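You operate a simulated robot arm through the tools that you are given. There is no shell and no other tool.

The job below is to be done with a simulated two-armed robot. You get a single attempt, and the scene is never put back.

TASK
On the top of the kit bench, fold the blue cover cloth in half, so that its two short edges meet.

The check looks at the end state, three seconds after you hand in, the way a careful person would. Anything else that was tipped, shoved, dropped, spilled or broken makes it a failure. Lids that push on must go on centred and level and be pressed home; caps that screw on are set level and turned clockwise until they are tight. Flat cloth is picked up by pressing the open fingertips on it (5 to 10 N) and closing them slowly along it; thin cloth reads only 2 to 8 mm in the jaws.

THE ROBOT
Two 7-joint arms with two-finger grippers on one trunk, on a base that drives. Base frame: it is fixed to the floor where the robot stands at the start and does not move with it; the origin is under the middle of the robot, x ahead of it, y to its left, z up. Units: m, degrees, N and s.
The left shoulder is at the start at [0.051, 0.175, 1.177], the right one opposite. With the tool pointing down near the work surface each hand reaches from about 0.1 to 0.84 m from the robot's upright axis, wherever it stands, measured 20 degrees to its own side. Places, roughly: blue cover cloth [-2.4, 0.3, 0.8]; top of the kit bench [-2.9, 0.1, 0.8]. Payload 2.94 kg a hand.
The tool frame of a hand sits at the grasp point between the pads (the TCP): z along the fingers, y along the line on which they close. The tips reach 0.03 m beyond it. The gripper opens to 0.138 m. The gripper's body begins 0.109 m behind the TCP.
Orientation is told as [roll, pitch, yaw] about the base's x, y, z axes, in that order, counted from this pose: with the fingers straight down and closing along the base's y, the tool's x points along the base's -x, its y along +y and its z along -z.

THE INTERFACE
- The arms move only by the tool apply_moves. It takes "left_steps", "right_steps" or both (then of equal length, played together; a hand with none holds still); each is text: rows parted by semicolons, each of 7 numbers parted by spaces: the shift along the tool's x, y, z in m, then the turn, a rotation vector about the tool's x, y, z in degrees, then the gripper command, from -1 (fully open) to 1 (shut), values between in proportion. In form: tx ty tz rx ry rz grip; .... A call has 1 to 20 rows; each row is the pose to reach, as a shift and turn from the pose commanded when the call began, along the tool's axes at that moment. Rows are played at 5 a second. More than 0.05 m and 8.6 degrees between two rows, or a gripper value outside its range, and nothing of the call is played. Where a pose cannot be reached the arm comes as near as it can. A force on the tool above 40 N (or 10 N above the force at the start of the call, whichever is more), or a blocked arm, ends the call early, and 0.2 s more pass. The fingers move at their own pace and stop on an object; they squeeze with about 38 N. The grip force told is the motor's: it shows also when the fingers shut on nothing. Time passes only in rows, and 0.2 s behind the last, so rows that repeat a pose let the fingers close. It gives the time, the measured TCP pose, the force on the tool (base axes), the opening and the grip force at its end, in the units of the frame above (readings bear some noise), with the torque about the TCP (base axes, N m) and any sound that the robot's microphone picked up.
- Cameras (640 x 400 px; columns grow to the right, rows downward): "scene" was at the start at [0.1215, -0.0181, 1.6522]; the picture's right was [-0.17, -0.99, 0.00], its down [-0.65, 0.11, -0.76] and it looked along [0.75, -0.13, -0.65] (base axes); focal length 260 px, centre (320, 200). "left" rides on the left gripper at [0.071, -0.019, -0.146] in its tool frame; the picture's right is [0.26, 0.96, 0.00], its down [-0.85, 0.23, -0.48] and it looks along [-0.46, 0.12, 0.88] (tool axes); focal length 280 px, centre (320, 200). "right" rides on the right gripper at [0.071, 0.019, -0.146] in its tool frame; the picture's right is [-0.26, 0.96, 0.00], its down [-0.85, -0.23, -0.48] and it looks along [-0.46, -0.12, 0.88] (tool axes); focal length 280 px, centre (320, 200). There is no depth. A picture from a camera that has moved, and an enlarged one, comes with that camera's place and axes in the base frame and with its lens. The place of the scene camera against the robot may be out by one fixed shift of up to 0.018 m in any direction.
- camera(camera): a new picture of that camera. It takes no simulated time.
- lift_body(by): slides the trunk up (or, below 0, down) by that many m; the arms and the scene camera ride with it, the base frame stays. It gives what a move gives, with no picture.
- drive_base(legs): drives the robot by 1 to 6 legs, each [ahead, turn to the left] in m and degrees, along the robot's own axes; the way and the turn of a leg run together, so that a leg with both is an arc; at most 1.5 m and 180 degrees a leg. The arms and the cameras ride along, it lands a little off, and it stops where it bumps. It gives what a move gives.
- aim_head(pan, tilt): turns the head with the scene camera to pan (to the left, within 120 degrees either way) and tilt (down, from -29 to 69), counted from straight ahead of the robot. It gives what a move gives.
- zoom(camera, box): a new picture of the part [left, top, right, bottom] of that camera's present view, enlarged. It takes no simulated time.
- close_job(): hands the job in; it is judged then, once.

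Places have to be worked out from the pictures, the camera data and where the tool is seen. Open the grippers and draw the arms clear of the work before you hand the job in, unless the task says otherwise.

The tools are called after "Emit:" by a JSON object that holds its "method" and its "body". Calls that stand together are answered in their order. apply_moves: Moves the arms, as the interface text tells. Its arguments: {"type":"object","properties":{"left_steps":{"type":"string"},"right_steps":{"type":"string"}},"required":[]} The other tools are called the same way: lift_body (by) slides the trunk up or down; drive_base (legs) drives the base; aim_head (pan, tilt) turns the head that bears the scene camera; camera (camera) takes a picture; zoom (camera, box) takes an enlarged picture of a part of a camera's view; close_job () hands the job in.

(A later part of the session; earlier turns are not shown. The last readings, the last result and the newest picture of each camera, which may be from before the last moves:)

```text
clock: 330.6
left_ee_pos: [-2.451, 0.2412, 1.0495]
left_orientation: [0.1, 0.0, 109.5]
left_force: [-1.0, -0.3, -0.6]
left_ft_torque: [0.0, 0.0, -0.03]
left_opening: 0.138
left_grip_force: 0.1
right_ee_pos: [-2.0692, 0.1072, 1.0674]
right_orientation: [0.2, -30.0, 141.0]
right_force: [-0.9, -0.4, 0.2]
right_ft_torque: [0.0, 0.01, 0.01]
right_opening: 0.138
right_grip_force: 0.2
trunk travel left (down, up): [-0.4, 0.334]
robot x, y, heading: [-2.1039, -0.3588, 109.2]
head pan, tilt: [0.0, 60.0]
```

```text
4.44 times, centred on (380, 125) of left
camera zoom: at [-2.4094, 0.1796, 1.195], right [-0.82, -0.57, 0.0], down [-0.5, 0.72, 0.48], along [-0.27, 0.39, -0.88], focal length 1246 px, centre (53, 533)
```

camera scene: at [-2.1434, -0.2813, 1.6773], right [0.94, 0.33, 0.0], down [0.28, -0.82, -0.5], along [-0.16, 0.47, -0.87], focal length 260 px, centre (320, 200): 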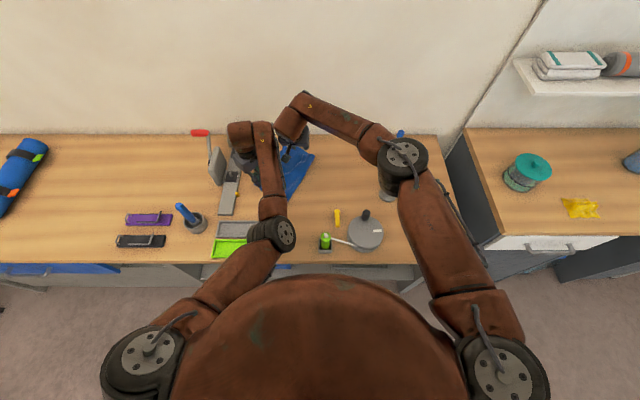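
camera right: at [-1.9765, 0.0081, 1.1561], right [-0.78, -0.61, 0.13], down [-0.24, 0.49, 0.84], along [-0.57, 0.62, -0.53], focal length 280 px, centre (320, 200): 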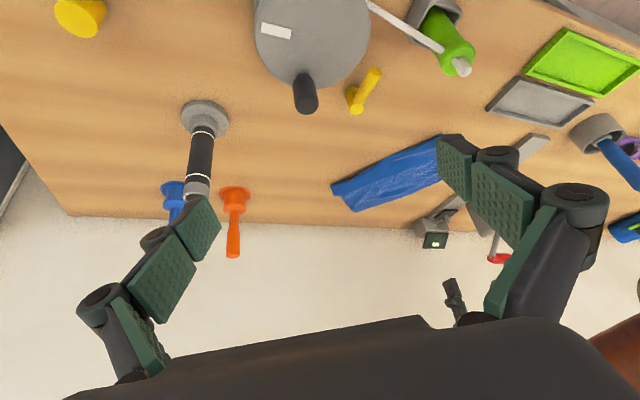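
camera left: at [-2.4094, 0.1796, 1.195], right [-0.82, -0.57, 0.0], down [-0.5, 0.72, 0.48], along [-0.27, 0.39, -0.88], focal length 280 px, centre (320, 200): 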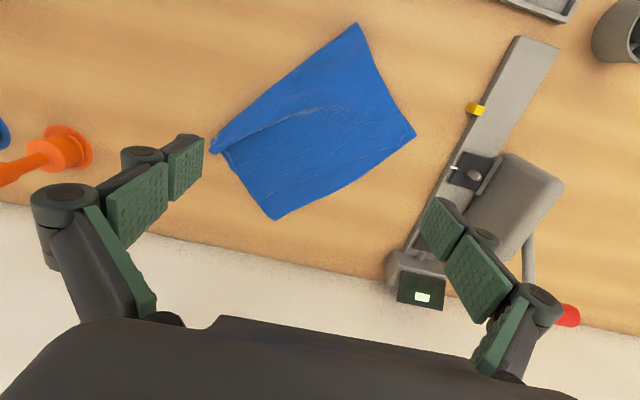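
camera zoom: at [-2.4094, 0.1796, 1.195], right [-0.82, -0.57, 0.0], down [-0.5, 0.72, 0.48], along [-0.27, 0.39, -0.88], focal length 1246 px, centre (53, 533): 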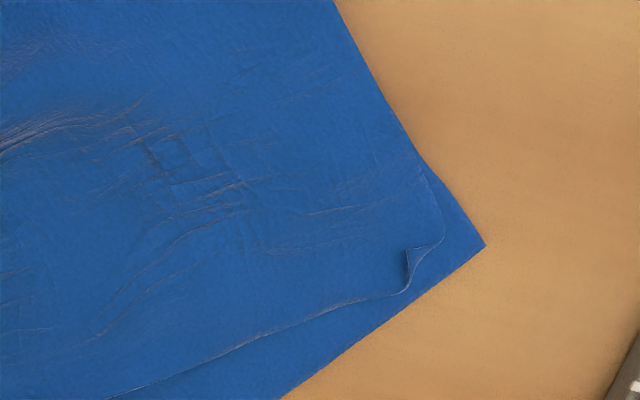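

Near: D within ~1.5 cm of A. Far: C is exactly along the far edge, 3.5–4 cm short of B. One gentle C pull along the edge should finish it. Hover inside C (tilt 36°, gap 2.4 cm).

Emit:
{"method": "apply_moves", "body": {"left_steps": "-0.0137 -0.0064 0 0 -4 0 -0.5; -0.0274 -0.0128 0 0 -8 0 0; -0.0411 -0.0193 0 0 -12 0 0.4; -0.0548 -0.0257 0 0 -16 0 0.652; -0.0684 -0.0321 0 0 -20 0 0.652; -0.0821 -0.0385 0 0 -24 0 0.652; -0.0958 -0.045 0 0 -28 0 0.652; -0.1095 -0.0514 0 0 -32 0 0.652; -0.1232 -0.0578 0 0 -36 0 0.652; -0.1232 -0.0578 0.05 0 -36 0 0.652; -0.1232 -0.0578 0.1 0 -36 0 0.652; -0.1232 -0.0578 0.15 0 -36 0 0.652; -0.1232 -0.0578 0.19 0 -36 0 0.652; -0.1232 -0.0578 0.19 0 -36 0 0.652"}}

Emit:
{"method": "zoom", "body": {"camera": "left", "box": [160, 0, 480, 200]}}

```text
clock: 333.6
left_ee_pos: [-2.4359, 0.3749, 0.8569]
left_orientation: [0.1, -36.0, 109.4]
left_force: [-1.0, -0.3, 1.6]
left_ft_torque: [-0.03, -0.03, 0.01]
left_opening: 0.0241
left_grip_force: 0.0
right_ee_pos: [-2.0694, 0.1072, 1.067]
right_orientation: [0.1, -29.9, 141.1]
right_force: [-0.1, -0.4, -0.1]
right_ft_torque: [0.03, -0.02, 0.02]
right_opening: 0.1379
right_grip_force: 0.1
trunk travel left (down, up): [-0.4, 0.334]
robot x, y, heading: [-2.1053, -0.3602, 108.9]
head pan, tilt: [0.0, 60.0]
```

```text
2.00 times, centred on (320, 100) of left
camera zoom: at [-2.3714, 0.2457, 0.9331], right [-0.84, -0.52, -0.15], down [-0.35, 0.31, 0.88], along [-0.41, 0.8, -0.44], focal length 561 px, centre (320, 400)
```

zoom: 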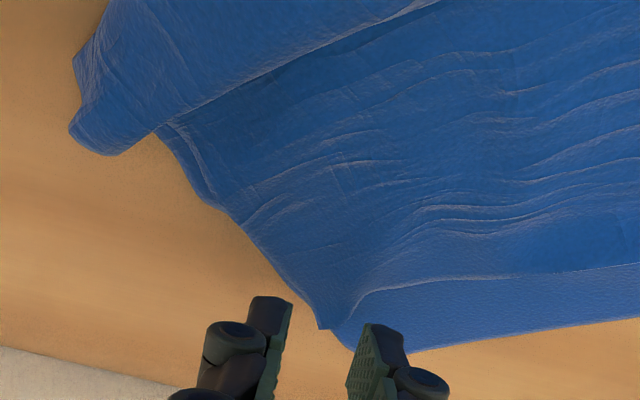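

Emit:
{"method": "apply_moves", "body": {"left_steps": "0.0059 0.002 0.0081 0 0 0 0.652; 0.0106 0.004 0.0146 0 0 0 0.652; 0.0129 0.004 0.0178 0 0 0 0.652; 0.0138 0.004 0.019 0 0 0 0.652; 0.0138 0.004 0.019 0 0 0 0.652"}}

Emit:
{"method": "zoom", "body": {"camera": "left", "box": [200, 50, 440, 200]}}

```text
clock: 334.8
left_ee_pos: [-2.4397, 0.3746, 0.8342]
left_orientation: [0.2, -36.0, 109.4]
left_force: [0.1, 0.3, 0.6]
left_ft_torque: [-0.06, -0.01, 0.01]
left_opening: 0.0239
left_grip_force: 0.1
right_ee_pos: [-2.07, 0.1073, 1.066]
right_orientation: [0.1, -30.0, 141.0]
right_force: [0.9, 0.9, 0.3]
right_ft_torque: [-0.02, 0.04, 0.01]
right_opening: 0.138
right_grip_force: 0.0
trunk travel left (down, up): [-0.4, 0.334]
robot x, y, heading: [-2.1064, -0.3581, 109.2]
head pan, tilt: [0.0, 60.0]
```

```text
2.67 times, centred on (320, 125) of left
camera zoom: at [-2.3758, 0.2449, 0.9101], right [-0.84, -0.52, -0.15], down [-0.35, 0.31, 0.88], along [-0.41, 0.8, -0.44], focal length 748 px, centre (320, 400)
```

zoom: 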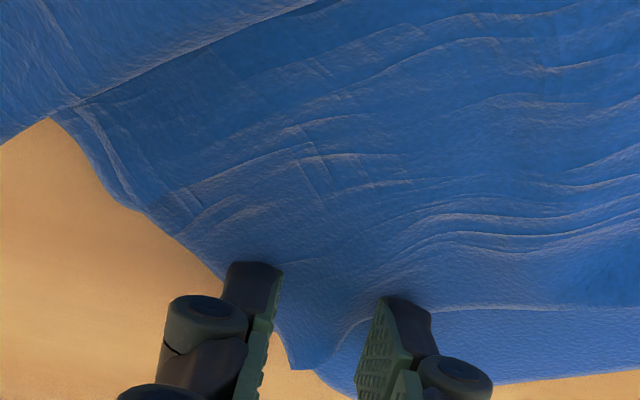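

Emit:
{"method": "apply_moves", "body": {"left_steps": "0.0049 0 -0.0049 0 0 0 0.652; 0.0068 0 -0.0043 0 0 0 0.652; 0.0074 0 -0.0035 0 0 0 0.652; 0.0077 0 -0.0031 0 0 0 0.652; 0.0077 0 -0.0031 0 0 0 0.652"}}

Emit:
{"method": "zoom", "body": {"camera": "left", "box": [200, 50, 440, 200]}}

```text
clock: 336.0
left_ee_pos: [-2.4387, 0.3676, 0.833]
left_orientation: [0.1, -36.1, 109.3]
left_force: [0.0, -0.9, 4.8]
left_ft_torque: [0.02, 0.02, -0.07]
left_opening: 0.0237
left_grip_force: 0.1
right_ee_pos: [-2.07, 0.1057, 1.0673]
right_orientation: [0.1, -30.0, 141.1]
right_force: [-0.1, -0.3, -0.4]
right_ft_torque: [-0.02, 0.0, 0.0]
right_opening: 0.138
right_grip_force: 0.1
trunk travel left (down, up): [-0.4, 0.334]
robot x, y, heading: [-2.1056, -0.3625, 109.3]
head pan, tilt: [0.0, 60.0]
```

```text
2.67 times, centred on (320, 125) of left
camera zoom: at [-2.3729, 0.2372, 0.9088], right [-0.84, -0.52, -0.15], down [-0.35, 0.31, 0.88], along [-0.41, 0.8, -0.44], focal length 748 px, centre (320, 400)
```

zoom: 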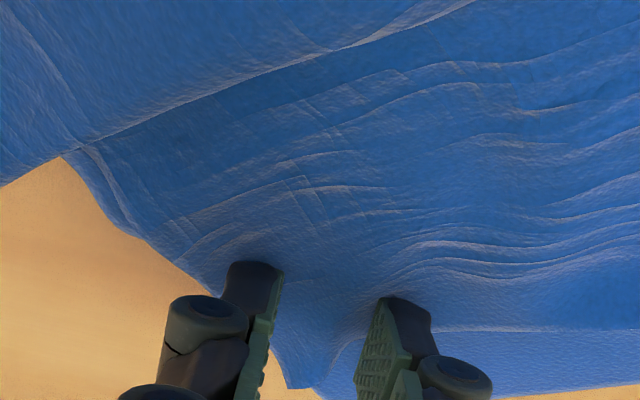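

Emit:
{"method": "apply_moves", "body": {"left_steps": "-0.0002 0 -0.0003 0 0 0 0.69; -0.0002 0 -0.0003 0 0 0 0.73; -0.0002 0 -0.0003 0 0 0 0.77; -0.0002 0 -0.0003 0 0 0 0.81; -0.0002 0 -0.0003 0 0 0 0.85; -0.0002 0 -0.0003 0 0 0 0.89; -0.0002 0 -0.0003 0 0 0 0.93; -0.0002 0 -0.0003 0 0 0 0.97; -0.0002 0 -0.0003 0 0 0 1; -0.0002 0 -0.0003 0 0 0 1; -0.0002 0 -0.0003 0 0 0 1; -0.0026 0 -0.0036 0 0 0 1; -0.0055 0 -0.0076 0 0 0 1; -0.0055 0 -0.0076 0 0 0 1"}}

Emit:
{"method": "zoom", "body": {"camera": "left", "box": [200, 50, 440, 200]}}

Emit:
{"method": "zoom", "body": {"camera": "right", "box": [310, 110, 470, 230]}}

```text
clock: 339.0
left_ee_pos: [-2.4387, 0.3669, 0.8415]
left_orientation: [0.1, -35.9, 109.3]
left_force: [0.8, -2.6, 2.8]
left_ft_torque: [0.05, -0.11, -0.07]
left_opening: 0.0015
left_grip_force: 34.4
right_ee_pos: [-2.0698, 0.107, 1.0663]
right_orientation: [0.2, -29.9, 141.1]
right_force: [-0.3, 0.5, -0.5]
right_ft_torque: [-0.03, -0.03, -0.01]
right_opening: 0.1379
right_grip_force: 0.0
trunk travel left (down, up): [-0.4, 0.334]
robot x, y, heading: [-2.106, -0.3603, 109.3]
head pan, tilt: [0.0, 60.0]
```

```text
2.67 times, centred on (320, 125) of left
camera zoom: at [-2.373, 0.2373, 0.9168], right [-0.84, -0.52, -0.15], down [-0.35, 0.31, 0.88], along [-0.41, 0.8, -0.44], focal length 748 px, centre (320, 400)
```

zoom: 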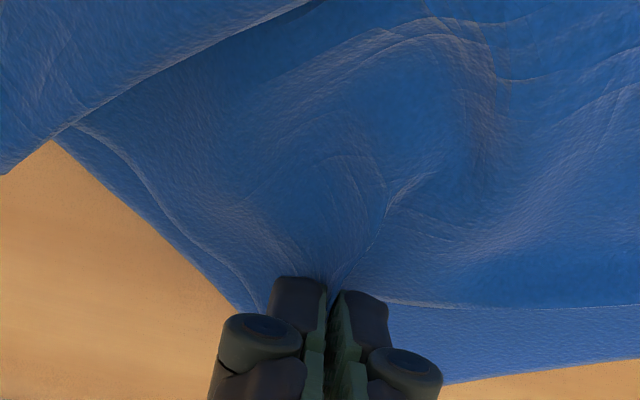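

```text
3.33 times, centred on (390, 170) of right
camera zoom: at [-1.9765, 0.0083, 1.1561], right [-0.78, -0.61, 0.13], down [-0.24, 0.49, 0.84], along [-0.57, 0.62, -0.53], focal length 935 px, centre (87, 300)
```

zoom: 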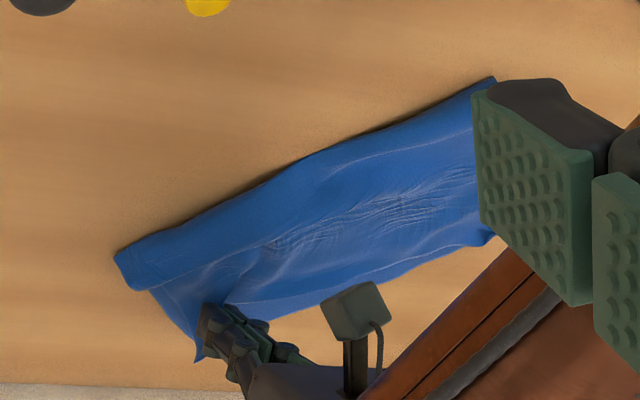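

Held, base not gathered. I pull C along the far edge toward B (2 cm farther, 2.7 cm left, 6° turn), then set down and release.

Emit:
{"method": "apply_moves", "body": {"left_steps": "-0.0041 0.0068 0.003 -0.9 0 -1.2 1; -0.0083 0.0136 0.006 -1.8 0 -2.5 1; -0.0124 0.0203 0.009 -2.6 0 -3.7 1; -0.0165 0.0271 0.012 -3.5 0 -4.9 1; -0.0165 0.0271 0.012 -3.5 0 -4.9 1"}}

Emit:
{"method": "zoom", "body": {"camera": "left", "box": [160, 0, 480, 200]}}

Emit:
{"method": "zoom", "body": {"camera": "right", "box": [310, 110, 470, 230]}}

```text
clock: 340.2
left_ee_pos: [-2.4712, 0.3772, 0.8403]
left_orientation: [0.0, -36.0, 115.3]
left_force: [1.2, -2.7, 3.0]
left_ft_torque: [0.02, 0.15, 0.08]
left_opening: 0.0018
left_grip_force: 34.1
right_ee_pos: [-2.069, 0.1054, 1.0676]
right_orientation: [0.0, -30.1, 141.0]
right_force: [0.5, 0.7, -0.4]
right_ft_torque: [-0.02, 0.0, -0.01]
right_opening: 0.1378
right_grip_force: 0.1
trunk travel left (down, up): [-0.4, 0.334]
robot x, y, heading: [-2.1048, -0.361, 109.3]
head pan, tilt: [0.0, 60.0]
```

```text
2.00 times, centred on (320, 100) of left
camera zoom: at [-2.3927, 0.2556, 0.9175], right [-0.78, -0.61, -0.15], down [-0.38, 0.27, 0.88], along [-0.5, 0.75, -0.44], focal length 561 px, centre (320, 400)
```

zoom: 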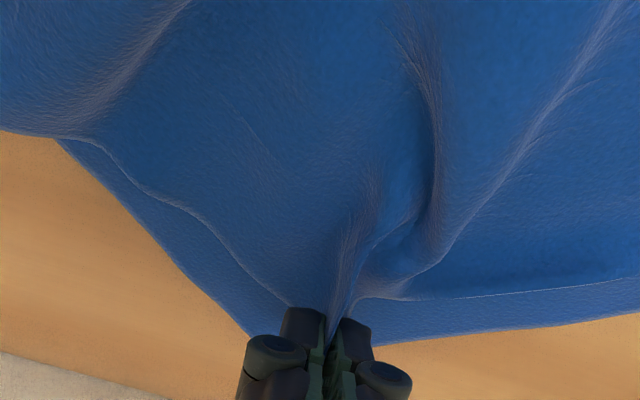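

```text
3.33 times, centred on (390, 170) of right
camera zoom: at [-1.9764, 0.008, 1.1562], right [-0.78, -0.61, 0.13], down [-0.24, 0.49, 0.84], along [-0.57, 0.62, -0.53], focal length 935 px, centre (87, 300)
```

zoom: 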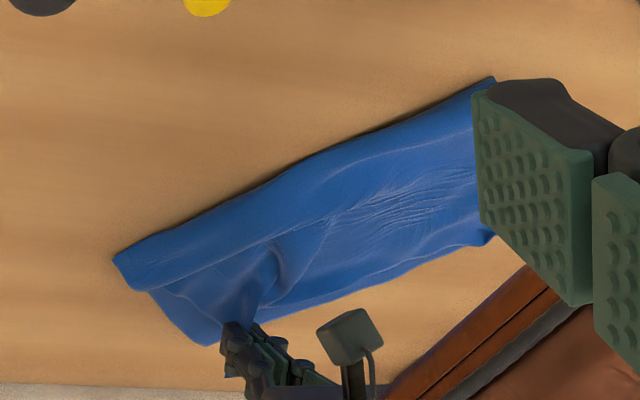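

Looks right; crease unchanged. I lower, release and rise.

Emit:
{"method": "apply_moves", "body": {"left_steps": "0.0024 0 0.0032 0 0 0 1; 0.0044 0 0.0061 0 0 0 0.95; 0.0044 0 0.0061 0 0 0 0.85; 0.0044 0 0.0061 0 0 0 0.75; 0.0044 0 0.0061 0 0 0 0.65; 0.0044 0 0.0061 0 0 0 0.55; 0.0044 0 0.0061 0 0 0 0.45; -0.001 0 -0.0014 0 0 0 0.45; -0.0147 0 -0.0202 0 0 0 0.4; -0.0382 0 -0.0526 0 0 0 0.2; -0.0617 0 -0.0849 0 0 0 0; -0.088 0 -0.121 0 0 0 -0.5; -0.1 0 -0.14 0 0 0 -1"}}

Emit:
{"method": "apply_moves", "body": {"left_steps": "0.016 0.006 -0.01 0.6 4 0.8 -1; 0.032 0.012 -0.02 1.2 8 1.6 -1; 0.048 0.012 -0.03 1.8 12 2.4 -1; 0.064 0.006 -0.04 2.4 16 3.3 -1; 0.08 0 -0.05 3 20 4.1 -1; 0.096 -0.005 -0.06 3.5 24 4.9 -1; 0.112 -0.01 -0.07 3.5 28 4.9 -1; 0.128 -0.015 -0.08 3.5 32 4.9 -1; 0.14 -0.02 -0.09 3.5 36 4.9 -1; 0.14 -0.02 -0.09 3.5 36 4.9 -1"}}

Emit:
{"method": "camera", "body": {"camera": "left"}}

Emit:
{"method": "zoom", "body": {"camera": "left", "box": [180, 15, 440, 280]}}

Emit:
{"method": "zoom", "body": {"camera": "right", "box": [310, 110, 470, 230]}}

```text
clock: 343.0
left_ee_pos: [-2.4685, 0.3749, 1.0146]
left_orientation: [0.0, -35.8, 115.5]
left_force: [0.9, -0.4, 0.1]
left_ft_torque: [0.02, -0.03, 0.01]
left_opening: 0.1192
left_grip_force: 0.0
right_ee_pos: [-2.0696, 0.1065, 1.0679]
right_orientation: [0.1, -30.0, 141.0]
right_force: [0.0, -0.4, -0.1]
right_ft_torque: [0.03, 0.01, 0.01]
right_opening: 0.1379
right_grip_force: 0.1
trunk travel left (down, up): [-0.4, 0.334]
robot x, y, heading: [-2.1093, -0.3605, 108.9]
head pan, tilt: [0.0, 60.0]
```

```text
clock: 345.2
left_ee_pos: [-2.3909, 0.2605, 0.9985]
left_orientation: [-1.8, 0.1, 109.8]
left_force: [-0.7, 0.2, 0.1]
left_ft_torque: [-0.03, 0.02, -0.03]
left_opening: 0.1382
left_grip_force: 0.1
left hand out of reach, approached as far as the arm can: row 8, 9, 10
right_ee_pos: [-2.0705, 0.1073, 1.0664]
right_orientation: [0.0, -30.0, 141.1]
right_force: [0.3, -0.3, -0.8]
right_ft_torque: [0.0, -0.02, 0.0]
right_opening: 0.138
right_grip_force: 0.0
trunk travel left (down, up): [-0.4, 0.334]
robot x, y, heading: [-2.1059, -0.3585, 109.0]
head pan, tilt: [0.0, 60.0]
```

```text
taken
camera left: at [-2.3538, 0.1974, 1.1454], right [-0.82, -0.57, -0.03], down [-0.52, 0.72, 0.47], along [-0.25, 0.4, -0.88], focal length 280 px, centre (320, 200)
```

left: 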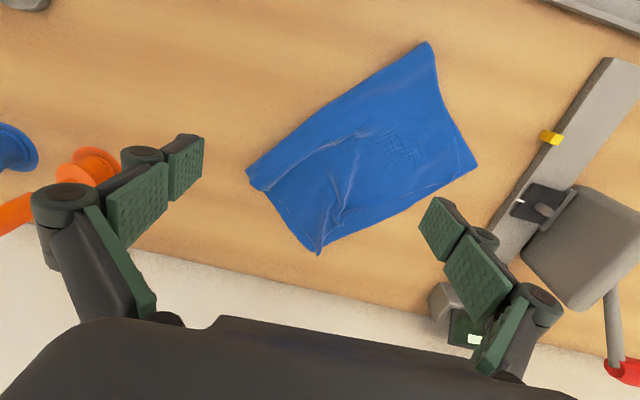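

```text
1.51 times, centred on (310, 148) of left
camera zoom: at [-2.3538, 0.1974, 1.1454], right [-0.82, -0.57, -0.03], down [-0.52, 0.72, 0.47], along [-0.25, 0.4, -0.88], focal length 423 px, centre (335, 279)
```

zoom: 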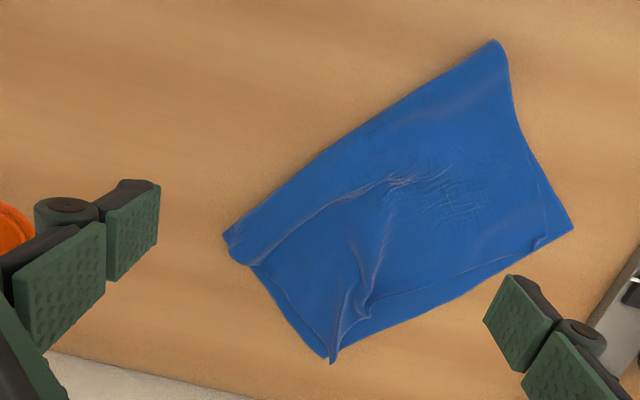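

```text
3.33 times, centred on (390, 170) of right
camera zoom: at [-1.9769, 0.0083, 1.1561], right [-0.78, -0.61, 0.13], down [-0.24, 0.49, 0.84], along [-0.57, 0.62, -0.53], focal length 935 px, centre (87, 300)
```

zoom: 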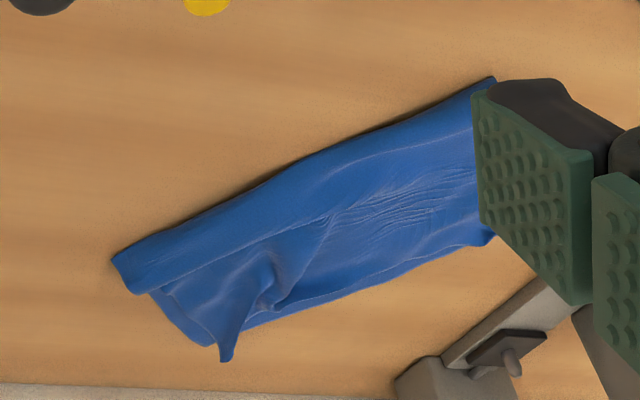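

Excellent: both pairs of corners meet now. I zoom in on each corner for the final check.

Emit:
{"method": "zoom", "body": {"camera": "left", "box": [240, 160, 370, 265]}}

Emit:
{"method": "zoom", "body": {"camera": "left", "box": [390, 100, 500, 200]}}

```text
3.81 times, centred on (305, 212) of left
camera zoom: at [-2.3538, 0.1974, 1.1454], right [-0.82, -0.57, -0.03], down [-0.52, 0.72, 0.47], along [-0.25, 0.4, -0.88], focal length 1068 px, centre (377, 152)
```

zoom: 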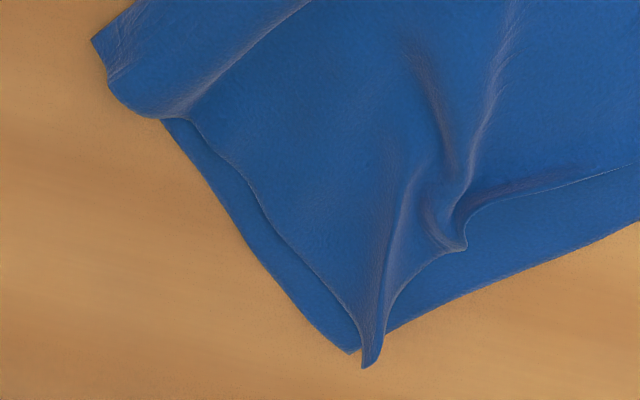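

```text
4.00 times, centred on (445, 150) of left
camera zoom: at [-2.3538, 0.1974, 1.1454], right [-0.82, -0.57, -0.03], down [-0.52, 0.72, 0.47], along [-0.25, 0.4, -0.88], focal length 1122 px, centre (-180, 400)
```

zoom: 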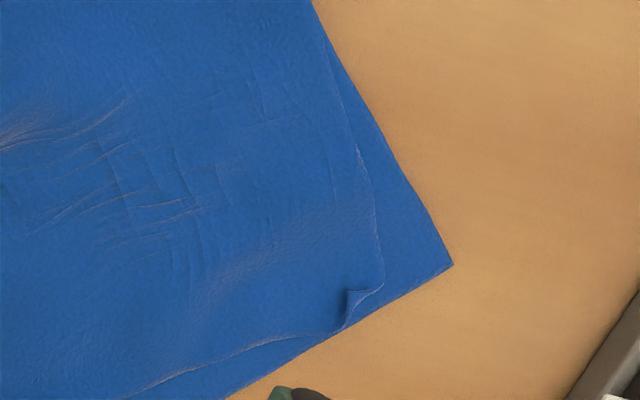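

C is within ~1 cm of B; D is ~2.5 cm from A. For a last clean D pull I pin the crease's far end with the right hand so it cannot roll. The right hand travels there high with closed fingers.

Emit:
{"method": "apply_moves", "body": {"right_steps": "-0.0341 -0.0008 0.0197 1.8 0 3.1 0; -0.0682 -0.0016 0.0394 3.6 0 6.2 0.5; -0.1022 -0.0024 0.059 5.4 0 9.4 1; -0.1363 -0.0032 0.0787 7.2 0 12.5 1; -0.1704 -0.004 0.0984 9 0 15.6 1; -0.2045 -0.0047 0.1181 10.8 0 18.7 1; -0.2386 -0.0055 0.1378 12.6 0 21.8 1; -0.2726 -0.0063 0.1574 14.4 0 25 1; -0.3067 -0.0071 0.1771 16.2 0 28.1 1; -0.3408 -0.0079 0.1968 18 0 31.2 1; -0.3158 -0.0079 0.2401 18 0 31.2 1; -0.2908 -0.0079 0.2834 18 0 31.2 1; -0.2708 -0.0079 0.318 18 0 31.2 1; -0.2708 -0.0079 0.318 18 0 31.2 1"}}

Emit:
{"method": "zoom", "body": {"camera": "right", "box": [200, 0, 520, 200]}}

Emit:
{"method": "camera", "body": {"camera": "scene"}}

```text
clock: 346.8
left_ee_pos: [-2.4013, 0.2591, 0.9987]
left_orientation: [-2.0, 0.0, 110.8]
left_force: [-0.7, 0.8, -0.6]
left_ft_torque: [0.02, -0.03, -0.03]
left_opening: 0.1379
left_grip_force: 0.0
right_ee_pos: [-2.2635, 0.2785, 1.0648]
right_orientation: [-0.4, -29.6, 117.0]
right_force: [2.1, 0.5, -0.5]
right_ft_torque: [0.01, 0.25, 0.1]
right_opening: 0.0
right_grip_force: 0.6
trunk travel left (down, up): [-0.4, 0.334]
robot x, y, heading: [-2.1065, -0.3593, 109.0]
head pan, tilt: [0.0, 60.0]
stopped in row 7 (right hand): the force on the tool passed its limit at 74 N (the readings are from after the stop); the commanded pose is now the measured one
```

```text
2.00 times, centred on (360, 100) of right
camera zoom: at [-2.2214, 0.1514, 1.1545], right [-0.96, -0.23, 0.12], down [-0.02, 0.55, 0.83], along [-0.26, 0.8, -0.54], focal length 561 px, centre (240, 400)
```

zoom: 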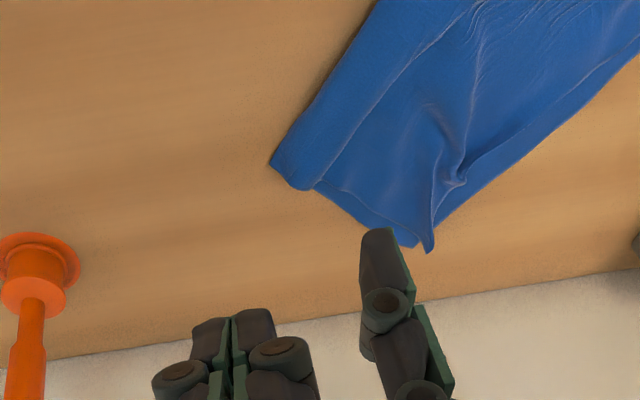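

```text
taken
camera scene: at [-2.1465, -0.2783, 1.6769], right [0.94, 0.33, 0.0], down [0.28, -0.82, -0.5], along [-0.16, 0.47, -0.87], focal length 260 px, centre (320, 200)
```

scene: 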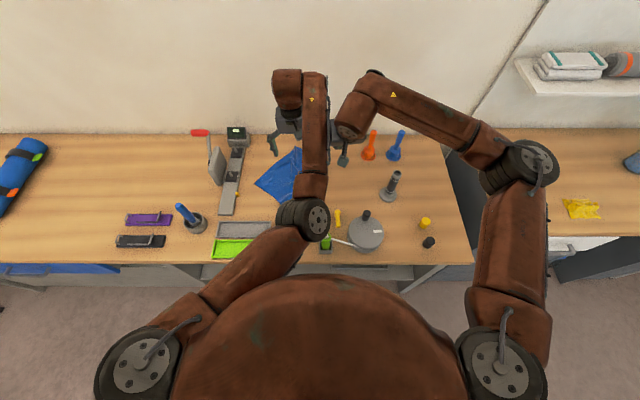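

The hands touched in the air because the left one was still at its viewing spot; nothing on the bench was affected. I back the right hand off to the right and send the left hand to above D.

Emit:
{"method": "apply_moves", "body": {"left_steps": "0 0 0 0 0 0 -1; 0 0.03 0 -0.5 0 0 -1; 0 0.07 0 -1 0 0 -0.5; 0 0.11 0 -2 0 0 0; 0 0.15 0 -2 0 0 0.3; 0 0.18 0 -2 0 0 0.5", "right_steps": "0 -0.02 -0.006 0 0 0 1; 0 -0.04 -0.012 0 0 0 1; 0 -0.06 -0.018 0 0 0 1; 0 -0.08 -0.023 0 0 0 1; 0 -0.08 -0.023 0 0 0 1; 0 -0.08 -0.023 0 0 0 1"}}

Emit:
{"method": "camera", "body": {"camera": "scene"}}

Emit:
{"method": "camera", "body": {"camera": "left"}}

```text
clock: 348.2
left_ee_pos: [-2.5674, 0.1931, 0.9924]
left_orientation: [0.2, 0.1, 110.8]
left_force: [0.3, 0.4, -0.3]
left_ft_torque: [-0.01, -0.02, -0.02]
left_opening: 0.0566
left_grip_force: 1.3
right_ee_pos: [-2.1868, 0.305, 1.0843]
right_orientation: [-0.4, -29.6, 116.8]
right_force: [-0.4, -0.4, -0.2]
right_ft_torque: [0.0, -0.01, -0.02]
right_opening: 0.0
right_grip_force: 28.1
trunk travel left (down, up): [-0.4, 0.334]
robot x, y, heading: [-2.1062, -0.3607, 108.9]
head pan, tilt: [0.0, 60.0]
```

```text
taken
camera scene: at [-2.1454, -0.2786, 1.677], right [0.95, 0.33, 0.0], down [0.28, -0.82, -0.5], along [-0.16, 0.47, -0.87], focal length 260 px, centre (320, 200)
```

scene: 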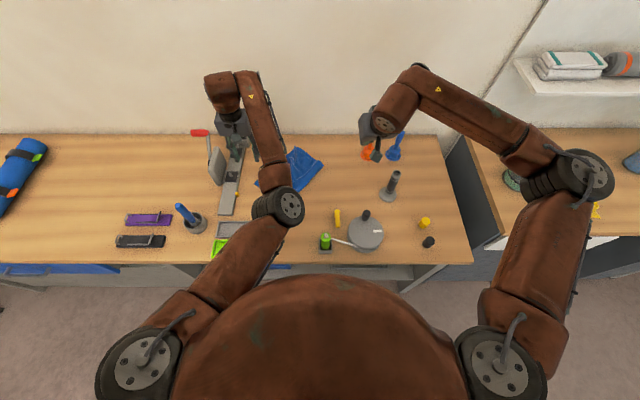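

```text
taken
camera left: at [-2.526, 0.1334, 1.1379], right [-0.81, -0.59, 0.0], down [-0.52, 0.71, 0.48], along [-0.28, 0.38, -0.88], focal length 280 px, centre (320, 200)
```

left: 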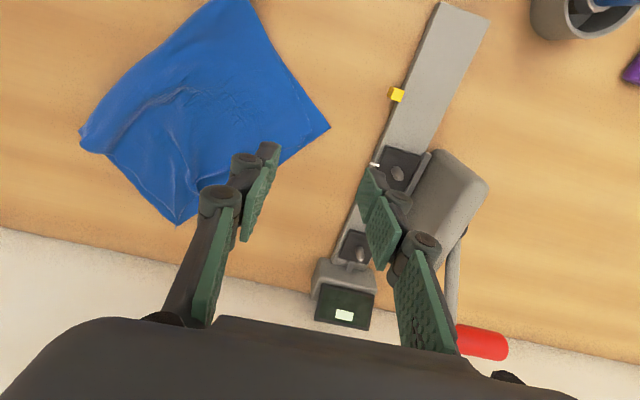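

The bench items are untouched and the cloth unchanged. Now the right hand goes over the crease's far end (path clear) and descends to z≈0.87.

Emit:
{"method": "apply_moves", "body": {"right_steps": "-0.0232 0.0279 0.0132 0 0 0 1; -0.0464 0.0558 0.0264 0 0 0 1; -0.0696 0.0836 0.0395 0 0 0 1; -0.0928 0.1115 0.0527 0 0 0 1; -0.116 0.1394 0.0659 0 0 0 1; -0.0938 0.1394 0.105 0 0 0 1; -0.0716 0.1394 0.1442 0 0 0 1; -0.0493 0.1394 0.1833 0 0 0 1; -0.0271 0.1394 0.2224 0 0 0 1; -0.0103 0.1394 0.252 0 0 0 1; -0.0103 0.1394 0.252 0 0 0 1"}}

Emit:
{"method": "zoom", "body": {"camera": "right", "box": [200, 0, 520, 200]}}

Emit:
{"method": "zoom", "body": {"camera": "scene", "box": [200, 60, 420, 210]}}

```text
clock: 350.6
left_ee_pos: [-2.5673, 0.1934, 0.9936]
left_orientation: [0.2, -0.1, 110.9]
left_force: [-0.3, 0.0, 0.0]
left_ft_torque: [0.06, 0.0, 0.0]
left_opening: 0.0345
left_grip_force: 0.1
right_ee_pos: [-2.3714, 0.3627, 0.8698]
right_orientation: [-0.5, -29.6, 116.9]
right_force: [0.5, 0.3, 0.4]
right_ft_torque: [0.02, -0.01, 0.01]
right_opening: 0.0
right_grip_force: 28.2
trunk travel left (down, up): [-0.4, 0.334]
robot x, y, heading: [-2.1078, -0.3591, 109.1]
head pan, tilt: [0.0, 60.0]
```

```text
2.00 times, centred on (360, 100) of right
camera zoom: at [-2.327, 0.2353, 0.9599], right [-0.96, -0.23, 0.12], down [-0.02, 0.55, 0.84], along [-0.26, 0.8, -0.54], focal length 561 px, centre (240, 400)
```

zoom: 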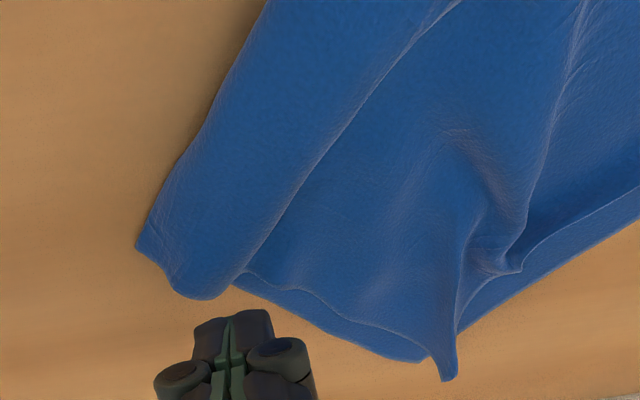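

```text
2.67 times, centred on (310, 135) of scene
camera zoom: at [-2.145, -0.2788, 1.677], right [0.94, 0.33, 0.0], down [0.28, -0.82, -0.5], along [-0.16, 0.47, -0.87], focal length 693 px, centre (347, 373)
```

zoom: 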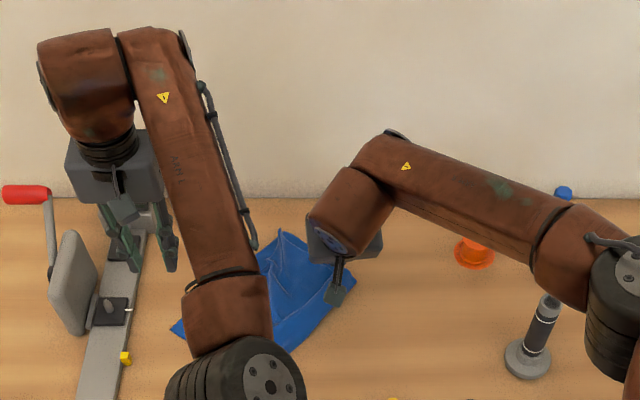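

Emit:
{"method": "apply_moves", "body": {"right_steps": "0.0089 0 0.0157 0 0 0 1; 0.0163 0 0.0287 0 0 0 1; 0.0183 0 0.0322 0 0 0 1; 0.0193 0 0.0339 0 0 0 1; 0.0203 0 0.0356 0 0 0 1; 0.0203 0 0.0356 0 0 0 1"}}

```text
clock: 352.0
left_ee_pos: [-2.5676, 0.1931, 0.9925]
left_orientation: [0.1, 0.0, 110.8]
left_force: [0.3, 0.2, -0.1]
left_ft_torque: [-0.02, 0.0, 0.0]
left_opening: 0.0344
left_grip_force: 0.1
right_ee_pos: [-2.3714, 0.3622, 0.8306]
right_orientation: [-0.3, -29.6, 116.9]
right_force: [0.2, -1.5, 7.1]
right_ft_torque: [-0.08, 0.02, -0.02]
right_opening: 0.0
right_grip_force: 28.4
trunk travel left (down, up): [-0.4, 0.334]
robot x, y, heading: [-2.1061, -0.363, 109.0]
head pan, tilt: [0.0, 60.0]
```

Crease end touched (7 N). I press it to ~20 N with the right hand while the left hand moves above D (gap 3 cm) and descends to near contact.

Emit:
{"method": "apply_moves", "body": {"left_steps": "-0.0064 -0.021 0.01 0 0 0 0.565; -0.0128 -0.0419 0.03 0 0 0 0.565; -0.0128 -0.0419 0.07 0 0 0 0.565; -0.0128 -0.0419 0.11 0 0 0 0.565; -0.0128 -0.0419 0.14 0 0 0 0.565; -0.0128 -0.0419 0.155 0 0 0 0.565; -0.0128 -0.0419 0.155 0 0 0 0.565", "right_steps": "0.0005 0 0.0009 0 0 0 1; 0.0011 0 0.0019 0 0 0 1; 0.0011 0 0.0019 0 0 0 1; 0.0011 0 0.0019 0 0 0 1; 0.0011 0 0.0019 0 0 0 1; 0.0011 0 0.0019 0 0 0 1; 0.0011 0 0.0019 0 0 0 1"}}

Emit:
{"method": "zoom", "body": {"camera": "left", "box": [160, 0, 480, 200]}}

```text
clock: 353.6
left_ee_pos: [-2.5328, 0.2199, 0.8382]
left_orientation: [0.1, -0.1, 110.9]
left_force: [0.6, -0.7, 0.8]
left_ft_torque: [0.02, 0.01, 0.03]
left_opening: 0.0299
left_grip_force: 0.0
right_ee_pos: [-2.3697, 0.3631, 0.8308]
right_orientation: [-0.3, -29.9, 116.9]
right_force: [-2.3, 0.1, 24.8]
right_ft_torque: [0.09, 0.08, 0.01]
right_opening: 0.0
right_grip_force: 28.0
trunk travel left (down, up): [-0.4, 0.334]
robot x, y, heading: [-2.1045, -0.3596, 109.1]
head pan, tilt: [0.0, 60.0]
```

```text
2.00 times, centred on (320, 100) of left
camera zoom: at [-2.4897, 0.1595, 0.9838], right [-0.81, -0.59, 0.0], down [-0.52, 0.71, 0.48], along [-0.28, 0.39, -0.88], focal length 561 px, centre (320, 400)
```

zoom: 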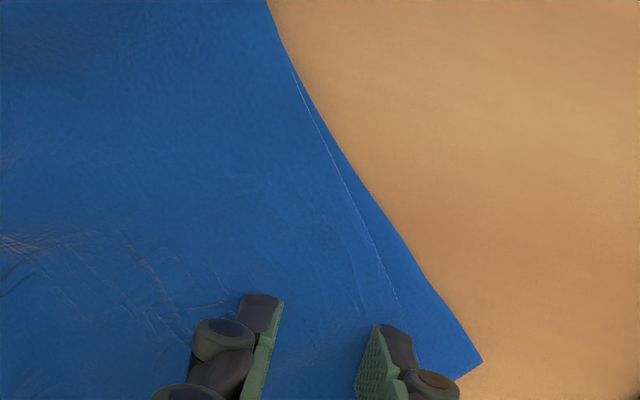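

Placed just inside D. I lower to a light contact and close slowly, then lift 6 mm.

Emit:
{"method": "apply_moves", "body": {"left_steps": "0 0 0.003 0 0 0 0.565; 0 0 0.005 0 0 0 0.565; 0 0 0.006 0 0 0 0.565; 0 0 0.006 0 0 0 0.61; 0 0 0.006 0 0 0 0.65; 0 0 0.006 0 0 0 0.69; 0 0 0.006 0 0 0 0.73; 0 0 0.006 0 0 0 0.77; 0 0 0.006 0 0 0 0.81; 0 0 0.006 0 0 0 0.85; 0 0 0.006 0 0 0 0.89; 0 0 0.006 0 0 0 0.93; 0 0 0.006 0 0 0 0.97; 0 0 0.006 0 0 0 1; 0 0 0.006 0 0 0 1; 0 0 0.006 0 0 0 1; 0 0 0.002 0 0 0 1; 0 0 -0.002 0 0 0 1; 0 0 -0.002 0 0 0 1"}}

Emit:
{"method": "zoom", "body": {"camera": "left", "box": [160, 0, 480, 200]}}

```text
clock: 357.6
left_ee_pos: [-2.5313, 0.2199, 0.8406]
left_orientation: [0.1, -0.1, 110.8]
left_force: [0.0, 0.4, 0.5]
left_ft_torque: [0.01, -0.01, -0.03]
left_opening: 0.0
left_grip_force: 28.2
right_ee_pos: [-2.3704, 0.3617, 0.8305]
right_orientation: [-0.4, -29.9, 116.9]
right_force: [-2.5, 1.6, 25.2]
right_ft_torque: [0.14, 0.13, 0.0]
right_opening: 0.0
right_grip_force: 28.9
trunk travel left (down, up): [-0.4, 0.334]
robot x, y, heading: [-2.1077, -0.3614, 109.1]
head pan, tilt: [0.0, 60.0]
```

```text
2.00 times, centred on (320, 100) of left
camera zoom: at [-2.4906, 0.1596, 0.9866], right [-0.81, -0.59, 0.0], down [-0.52, 0.71, 0.48], along [-0.28, 0.39, -0.88], focal length 561 px, centre (320, 400)
```

zoom: 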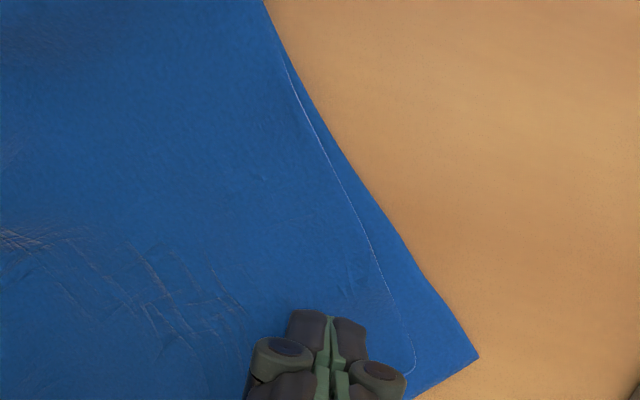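

It slipped. I reopen and retry with slightly more press.

Emit:
{"method": "apply_moves", "body": {"left_steps": "0 0 -0.006 0 0 0 0.8; 0 0 -0.006 0 0 0 0.565; 0 0.004 -0.004 0 0 0 0.565; 0 0.004 0.004 0 0 0 0.565; 0 0.004 0.008 0 0 0 0.565; 0 0.004 0.0095 0 0 0 0.565; 0 0.004 0.0095 0 0 0 0.565"}}

```text
clock: 359.2
left_ee_pos: [-2.5372, 0.2191, 0.8324]
left_orientation: [0.1, -0.2, 110.8]
left_force: [-1.3, 0.4, 7.1]
left_ft_torque: [-0.05, 0.19, -0.01]
left_opening: 0.0299
left_grip_force: 0.1
right_ee_pos: [-2.3705, 0.3608, 0.83]
right_orientation: [-0.3, -30.0, 117.1]
right_force: [-3.5, 5.5, 23.1]
right_ft_torque: [0.14, 0.1, 0.02]
right_opening: 0.0
right_grip_force: 28.3
trunk travel left (down, up): [-0.4, 0.334]
robot x, y, heading: [-2.1077, -0.3604, 109.1]
head pan, tilt: [0.0, 60.0]
```

Emit:
{"method": "apply_moves", "body": {"left_steps": "0 0 -0.0003 0 0 0 0.61; 0 0 -0.0003 0 0 0 0.65; 0 0 -0.0003 0 0 0 0.69; 0 0 -0.0003 0 0 0 0.73; 0 0 -0.0003 0 0 0 0.77; 0 0 -0.0003 0 0 0 0.81; 0 0 -0.0003 0 0 0 0.85; 0 0 -0.0003 0 0 0 0.89; 0 0 -0.0003 0 0 0 0.93; 0 0 -0.0003 0 0 0 0.97; 0 0 -0.0003 0 0 0 1; 0 0 -0.0003 0 0 0 1; 0 0 -0.0003 0 0 0 1; 0 0 -0.004 0 0 0 1; 0 0 -0.008 0 0 0 1; 0 0 -0.008 0 0 0 1"}}

Emit:
{"method": "zoom", "body": {"camera": "left", "box": [160, 0, 480, 200]}}

```text
clock: 362.6
left_ee_pos: [-2.5392, 0.2188, 0.8382]
left_orientation: [0.1, 0.0, 110.9]
left_force: [-1.1, -0.8, 0.4]
left_ft_torque: [0.07, -0.18, -0.01]
left_opening: 0.0059
left_grip_force: 42.0
right_ee_pos: [-2.3706, 0.3604, 0.8311]
right_orientation: [-0.4, -29.8, 116.9]
right_force: [-2.0, 2.4, 26.0]
right_ft_torque: [0.11, 0.08, 0.0]
right_opening: 0.0
right_grip_force: 28.7
trunk travel left (down, up): [-0.4, 0.334]
robot x, y, heading: [-2.1048, -0.3603, 109.1]
head pan, tilt: [0.0, 60.0]
```

```text
2.00 times, centred on (320, 100) of left
camera zoom: at [-2.4955, 0.1579, 0.9846], right [-0.81, -0.59, 0.0], down [-0.52, 0.71, 0.48], along [-0.28, 0.39, -0.88], focal length 561 px, centre (320, 400)
```

zoom: 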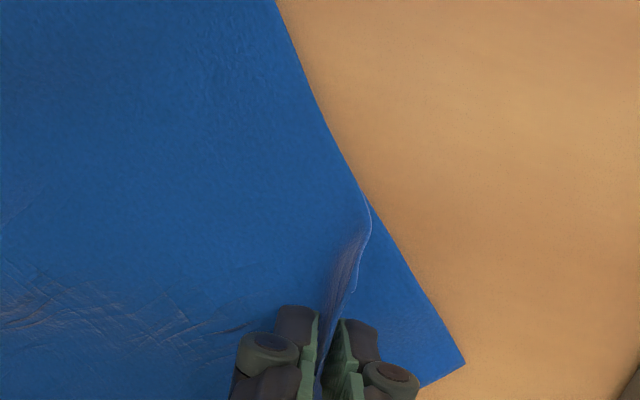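

Held with the base flat. I pull D left ~2.4 cm (0.5 cm nearer) to A; the crease is pinned by the right hand.

Emit:
{"method": "apply_moves", "body": {"left_steps": "0.0012 0.006 0 0 0 -1.2 1; 0.0025 0.012 0 0 0 -2.5 1; 0.0037 0.018 0 0 0 -3.7 1; 0.005 0.024 0 0 0 -5 1; 0.005 0.024 0 0 0 -5 1"}}

Emit:
{"method": "zoom", "body": {"camera": "left", "box": [160, 0, 480, 200]}}

Emit:
{"method": "zoom", "body": {"camera": "right", "box": [200, 0, 520, 200]}}

```text
clock: 363.8
left_ee_pos: [-2.5569, 0.2051, 0.8393]
left_orientation: [0.1, -0.1, 115.7]
left_force: [-2.0, 4.0, 2.1]
left_ft_torque: [-0.01, 0.38, 0.04]
left_opening: 0.0
left_grip_force: 24.6
right_ee_pos: [-2.3699, 0.361, 0.8302]
right_orientation: [-0.4, -29.9, 116.8]
right_force: [-3.1, 2.9, 24.1]
right_ft_torque: [0.12, 0.15, 0.03]
right_opening: 0.0003
right_grip_force: 28.3
trunk travel left (down, up): [-0.4, 0.334]
robot x, y, heading: [-2.1036, -0.3581, 109.2]
head pan, tilt: [0.0, 60.0]
```

```text
2.00 times, centred on (320, 100) of left
camera zoom: at [-2.51, 0.1493, 0.9853], right [-0.75, -0.66, 0.0], down [-0.58, 0.66, 0.48], along [-0.31, 0.36, -0.88], focal length 561 px, centre (320, 400)
```

zoom: 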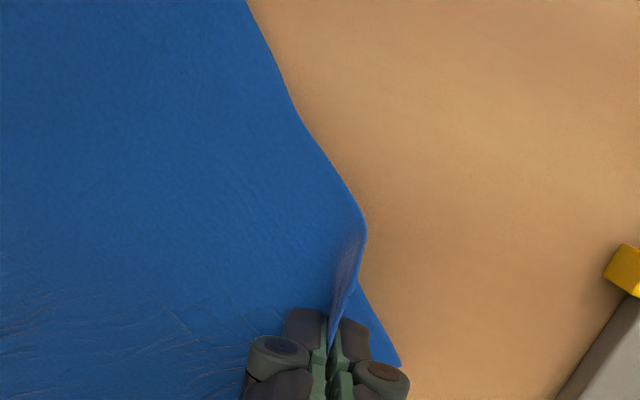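

```text
2.00 times, centred on (360, 100) of right
camera zoom: at [-2.3268, 0.2335, 0.9197], right [-0.96, -0.23, 0.13], down [-0.02, 0.55, 0.84], along [-0.26, 0.8, -0.53], focal length 561 px, centre (240, 400)
```

zoom: 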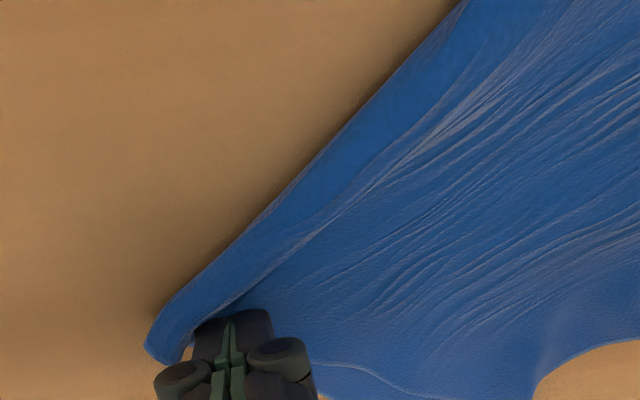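

The flap is taut between the two hands. I lower and release D first.

Emit:
{"method": "apply_moves", "body": {"left_steps": "0 -0.002 0.003 0 0 0 1; 0 -0.004 0.006 0 0 0 0.9; 0 -0.004 0.006 0 0 0 0.8; 0 -0.004 0.006 0 0 0 0.7; 0 -0.004 0.006 0 0 0 0.6; 0 -0.004 0.006 0 0 0 0.5; 0 -0.004 0.004 0 0 0 0.4; 0 -0.004 -0.005 0 0 0 0.4; 0 -0.004 -0.04 0 0 0 0.3; 0 0 -0.08 0 0 0 0; 0 0.02 -0.12 0 0 0 -0.4; 0 0.04 -0.16 0 0 0 -1; 0 0.05 -0.2 0 0 5 -1; 0 0.05 -0.21 0 0 5 -1"}}

Emit:
{"method": "camera", "body": {"camera": "left"}}

Emit:
{"method": "zoom", "body": {"camera": "left", "box": [100, 15, 360, 260]}}

Emit:
{"method": "zoom", "body": {"camera": "right", "box": [200, 0, 640, 260]}}

```text
clock: 366.8
left_ee_pos: [-2.6018, 0.1827, 1.0493]
left_orientation: [0.1, 0.0, 110.8]
left_force: [-0.1, -0.2, -0.5]
left_ft_torque: [0.02, 0.0, -0.03]
left_opening: 0.1386
left_grip_force: 0.0
right_ee_pos: [-2.3702, 0.3617, 0.8295]
right_orientation: [-0.5, -29.9, 117.0]
right_force: [-1.7, 2.2, 26.7]
right_ft_torque: [0.11, 0.09, 0.0]
right_opening: 0.0
right_grip_force: 29.0
trunk travel left (down, up): [-0.4, 0.334]
robot x, y, heading: [-2.1097, -0.3633, 109.1]
head pan, tilt: [0.0, 60.0]
```

```text
taken
camera left: at [-2.5598, 0.1211, 1.1959], right [-0.81, -0.59, 0.0], down [-0.52, 0.71, 0.48], along [-0.28, 0.39, -0.88], focal length 280 px, centre (320, 200)
```

left: 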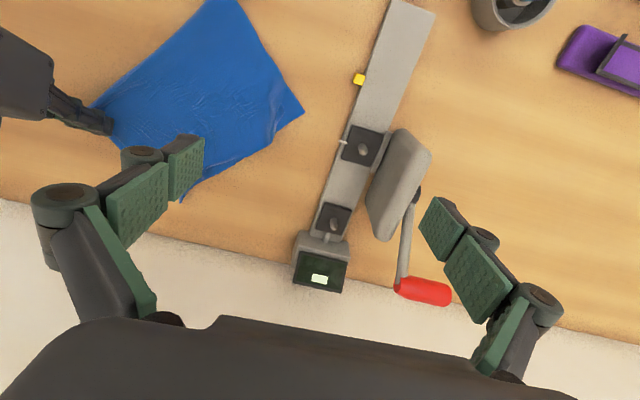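

```text
1.63 times, centred on (230, 138) of left
camera zoom: at [-2.5598, 0.1211, 1.1959], right [-0.81, -0.59, 0.0], down [-0.52, 0.71, 0.48], along [-0.28, 0.39, -0.88], focal length 458 px, centre (467, 302)
```

zoom: 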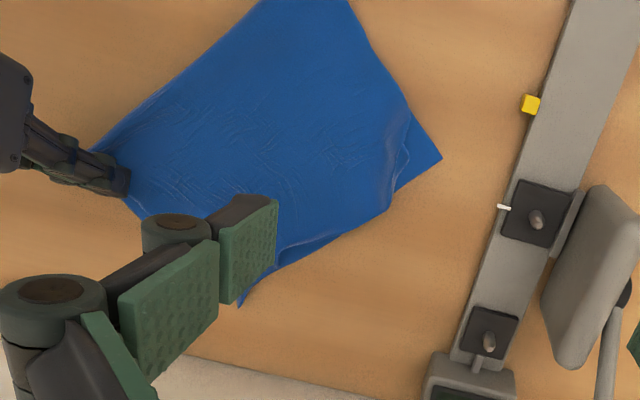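

```text
1.45 times, centred on (420, 130) of right
camera zoom: at [-2.3268, 0.2336, 0.9197], right [-0.96, -0.23, 0.13], down [-0.02, 0.55, 0.84], along [-0.26, 0.8, -0.53], focal length 408 px, centre (174, 302)
```

zoom: 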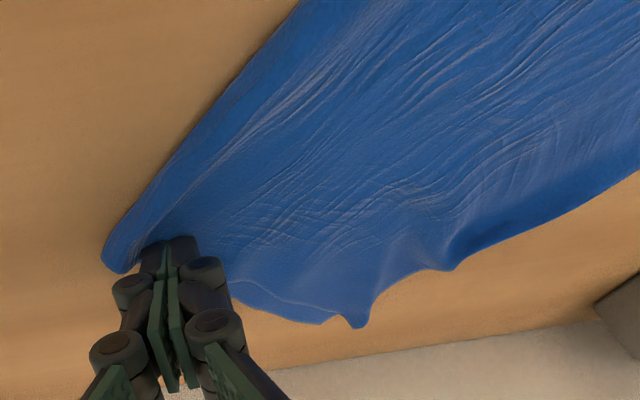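

Emit:
{"method": "zoom", "body": {"camera": "left", "box": [240, 70, 320, 150]}}

```text
5.00 times, centred on (280, 110) of left
camera zoom: at [-2.5598, 0.1211, 1.1959], right [-0.81, -0.59, 0.0], down [-0.52, 0.71, 0.48], along [-0.28, 0.39, -0.88], focal length 1402 px, centre (520, 650)
```

zoom: 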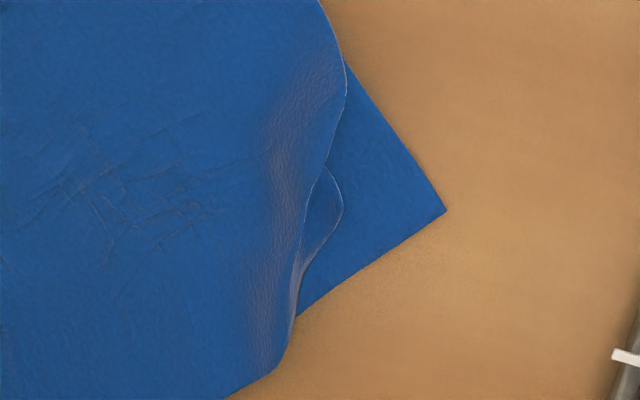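

D's tip got covered by the collapsed pinch ridge. With the crease still pinned, I'll smooth it outward: closed left fingertips, light press, stroking from 5 cm inside toward A.

Emit:
{"method": "apply_moves", "body": {"left_steps": "-0.007 -0.035 0 0 0 0 0; -0.0145 -0.0772 0.02 0 0 0 0.6; -0.0145 -0.0772 0.07 0 0 0 1; -0.0145 -0.0772 0.12 0 0 0 1; -0.0145 -0.0772 0.17 0 0 0 1; -0.0145 -0.0772 0.2 0 0 0 1; -0.0145 -0.0772 0.212 0 0 0 1; -0.0145 -0.0772 0.216 0 0 0 1; -0.0145 -0.0772 0.216 0 0 0 1"}}

Emit:
{"method": "zoom", "body": {"camera": "left", "box": [200, 20, 440, 190]}}

```text
clock: 368.8
left_ee_pos: [-2.5352, 0.2269, 0.8318]
left_orientation: [0.1, -0.1, 110.8]
left_force: [-1.1, 0.9, 1.0]
left_ft_torque: [0.01, 0.01, -0.01]
left_opening: 0.0
left_grip_force: 28.5
right_ee_pos: [-2.3707, 0.3611, 0.8313]
right_orientation: [-0.4, -29.9, 117.0]
right_force: [-0.8, 2.1, 25.7]
right_ft_torque: [0.06, 0.08, -0.02]
right_opening: 0.0
right_grip_force: 29.0
trunk travel left (down, up): [-0.4, 0.334]
robot x, y, heading: [-2.1064, -0.3617, 109.2]
head pan, tilt: [0.0, 60.0]
```

```text
2.35 times, centred on (320, 105) of left
camera zoom: at [-2.4931, 0.1653, 0.9781], right [-0.81, -0.59, 0.0], down [-0.52, 0.71, 0.48], along [-0.28, 0.39, -0.88], focal length 660 px, centre (320, 424)
```

zoom: 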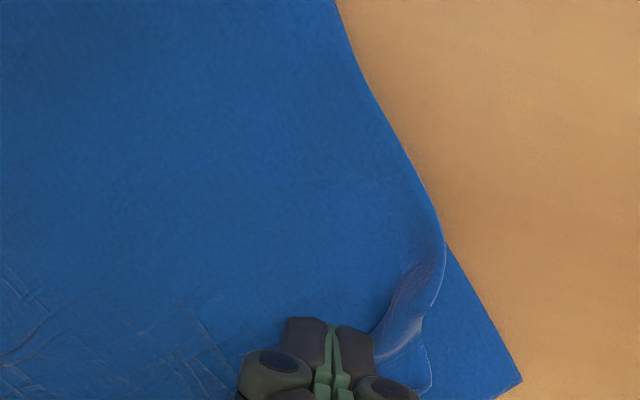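

Emit:
{"method": "apply_moves", "body": {"left_steps": "0 0 0.0012 0 0 0 1; 0.0008 0.0056 0.0012 0 0 0 1; 0.0016 0.0111 0.0012 0 0 0 1; 0.0024 0.0167 0.0012 0 0 0 1; 0.0033 0.0223 0.0012 0 0 0 1; 0.0041 0.0278 0.0012 0 0 0 1; 0.0049 0.0334 0.0012 0 0 0 1; 0.0057 0.0389 0.0012 0 0 0 1; 0.0065 0.0445 0.0012 0 0 0 1; 0.0065 0.0445 0.0012 0 0 0 1"}}

Emit:
{"method": "zoom", "body": {"camera": "left", "box": [200, 20, 440, 190]}}

```text
clock: 371.0
left_ee_pos: [-2.5754, 0.203, 0.8327]
left_orientation: [0.1, 0.0, 110.8]
left_force: [-0.5, 2.0, -0.8]
left_ft_torque: [0.01, 0.02, 0.0]
left_opening: 0.0003
left_grip_force: 28.2
right_ee_pos: [-2.3708, 0.3615, 0.8304]
right_orientation: [-0.4, -30.0, 116.9]
right_force: [-0.9, 2.6, 26.6]
right_ft_torque: [0.09, 0.04, -0.01]
right_opening: 0.0001
right_grip_force: 28.6
trunk travel left (down, up): [-0.4, 0.334]
robot x, y, heading: [-2.1094, -0.3629, 109.1]
head pan, tilt: [0.0, 60.0]
```

```text
2.35 times, centred on (320, 105) of left
camera zoom: at [-2.5329, 0.1424, 0.9781], right [-0.81, -0.59, 0.0], down [-0.52, 0.71, 0.48], along [-0.28, 0.39, -0.88], focal length 660 px, centre (320, 424)
```

zoom: 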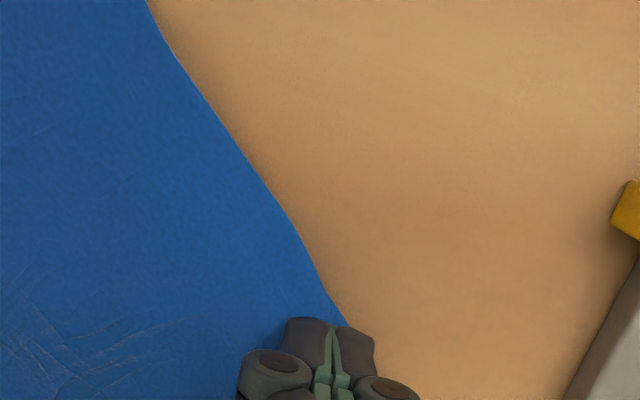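

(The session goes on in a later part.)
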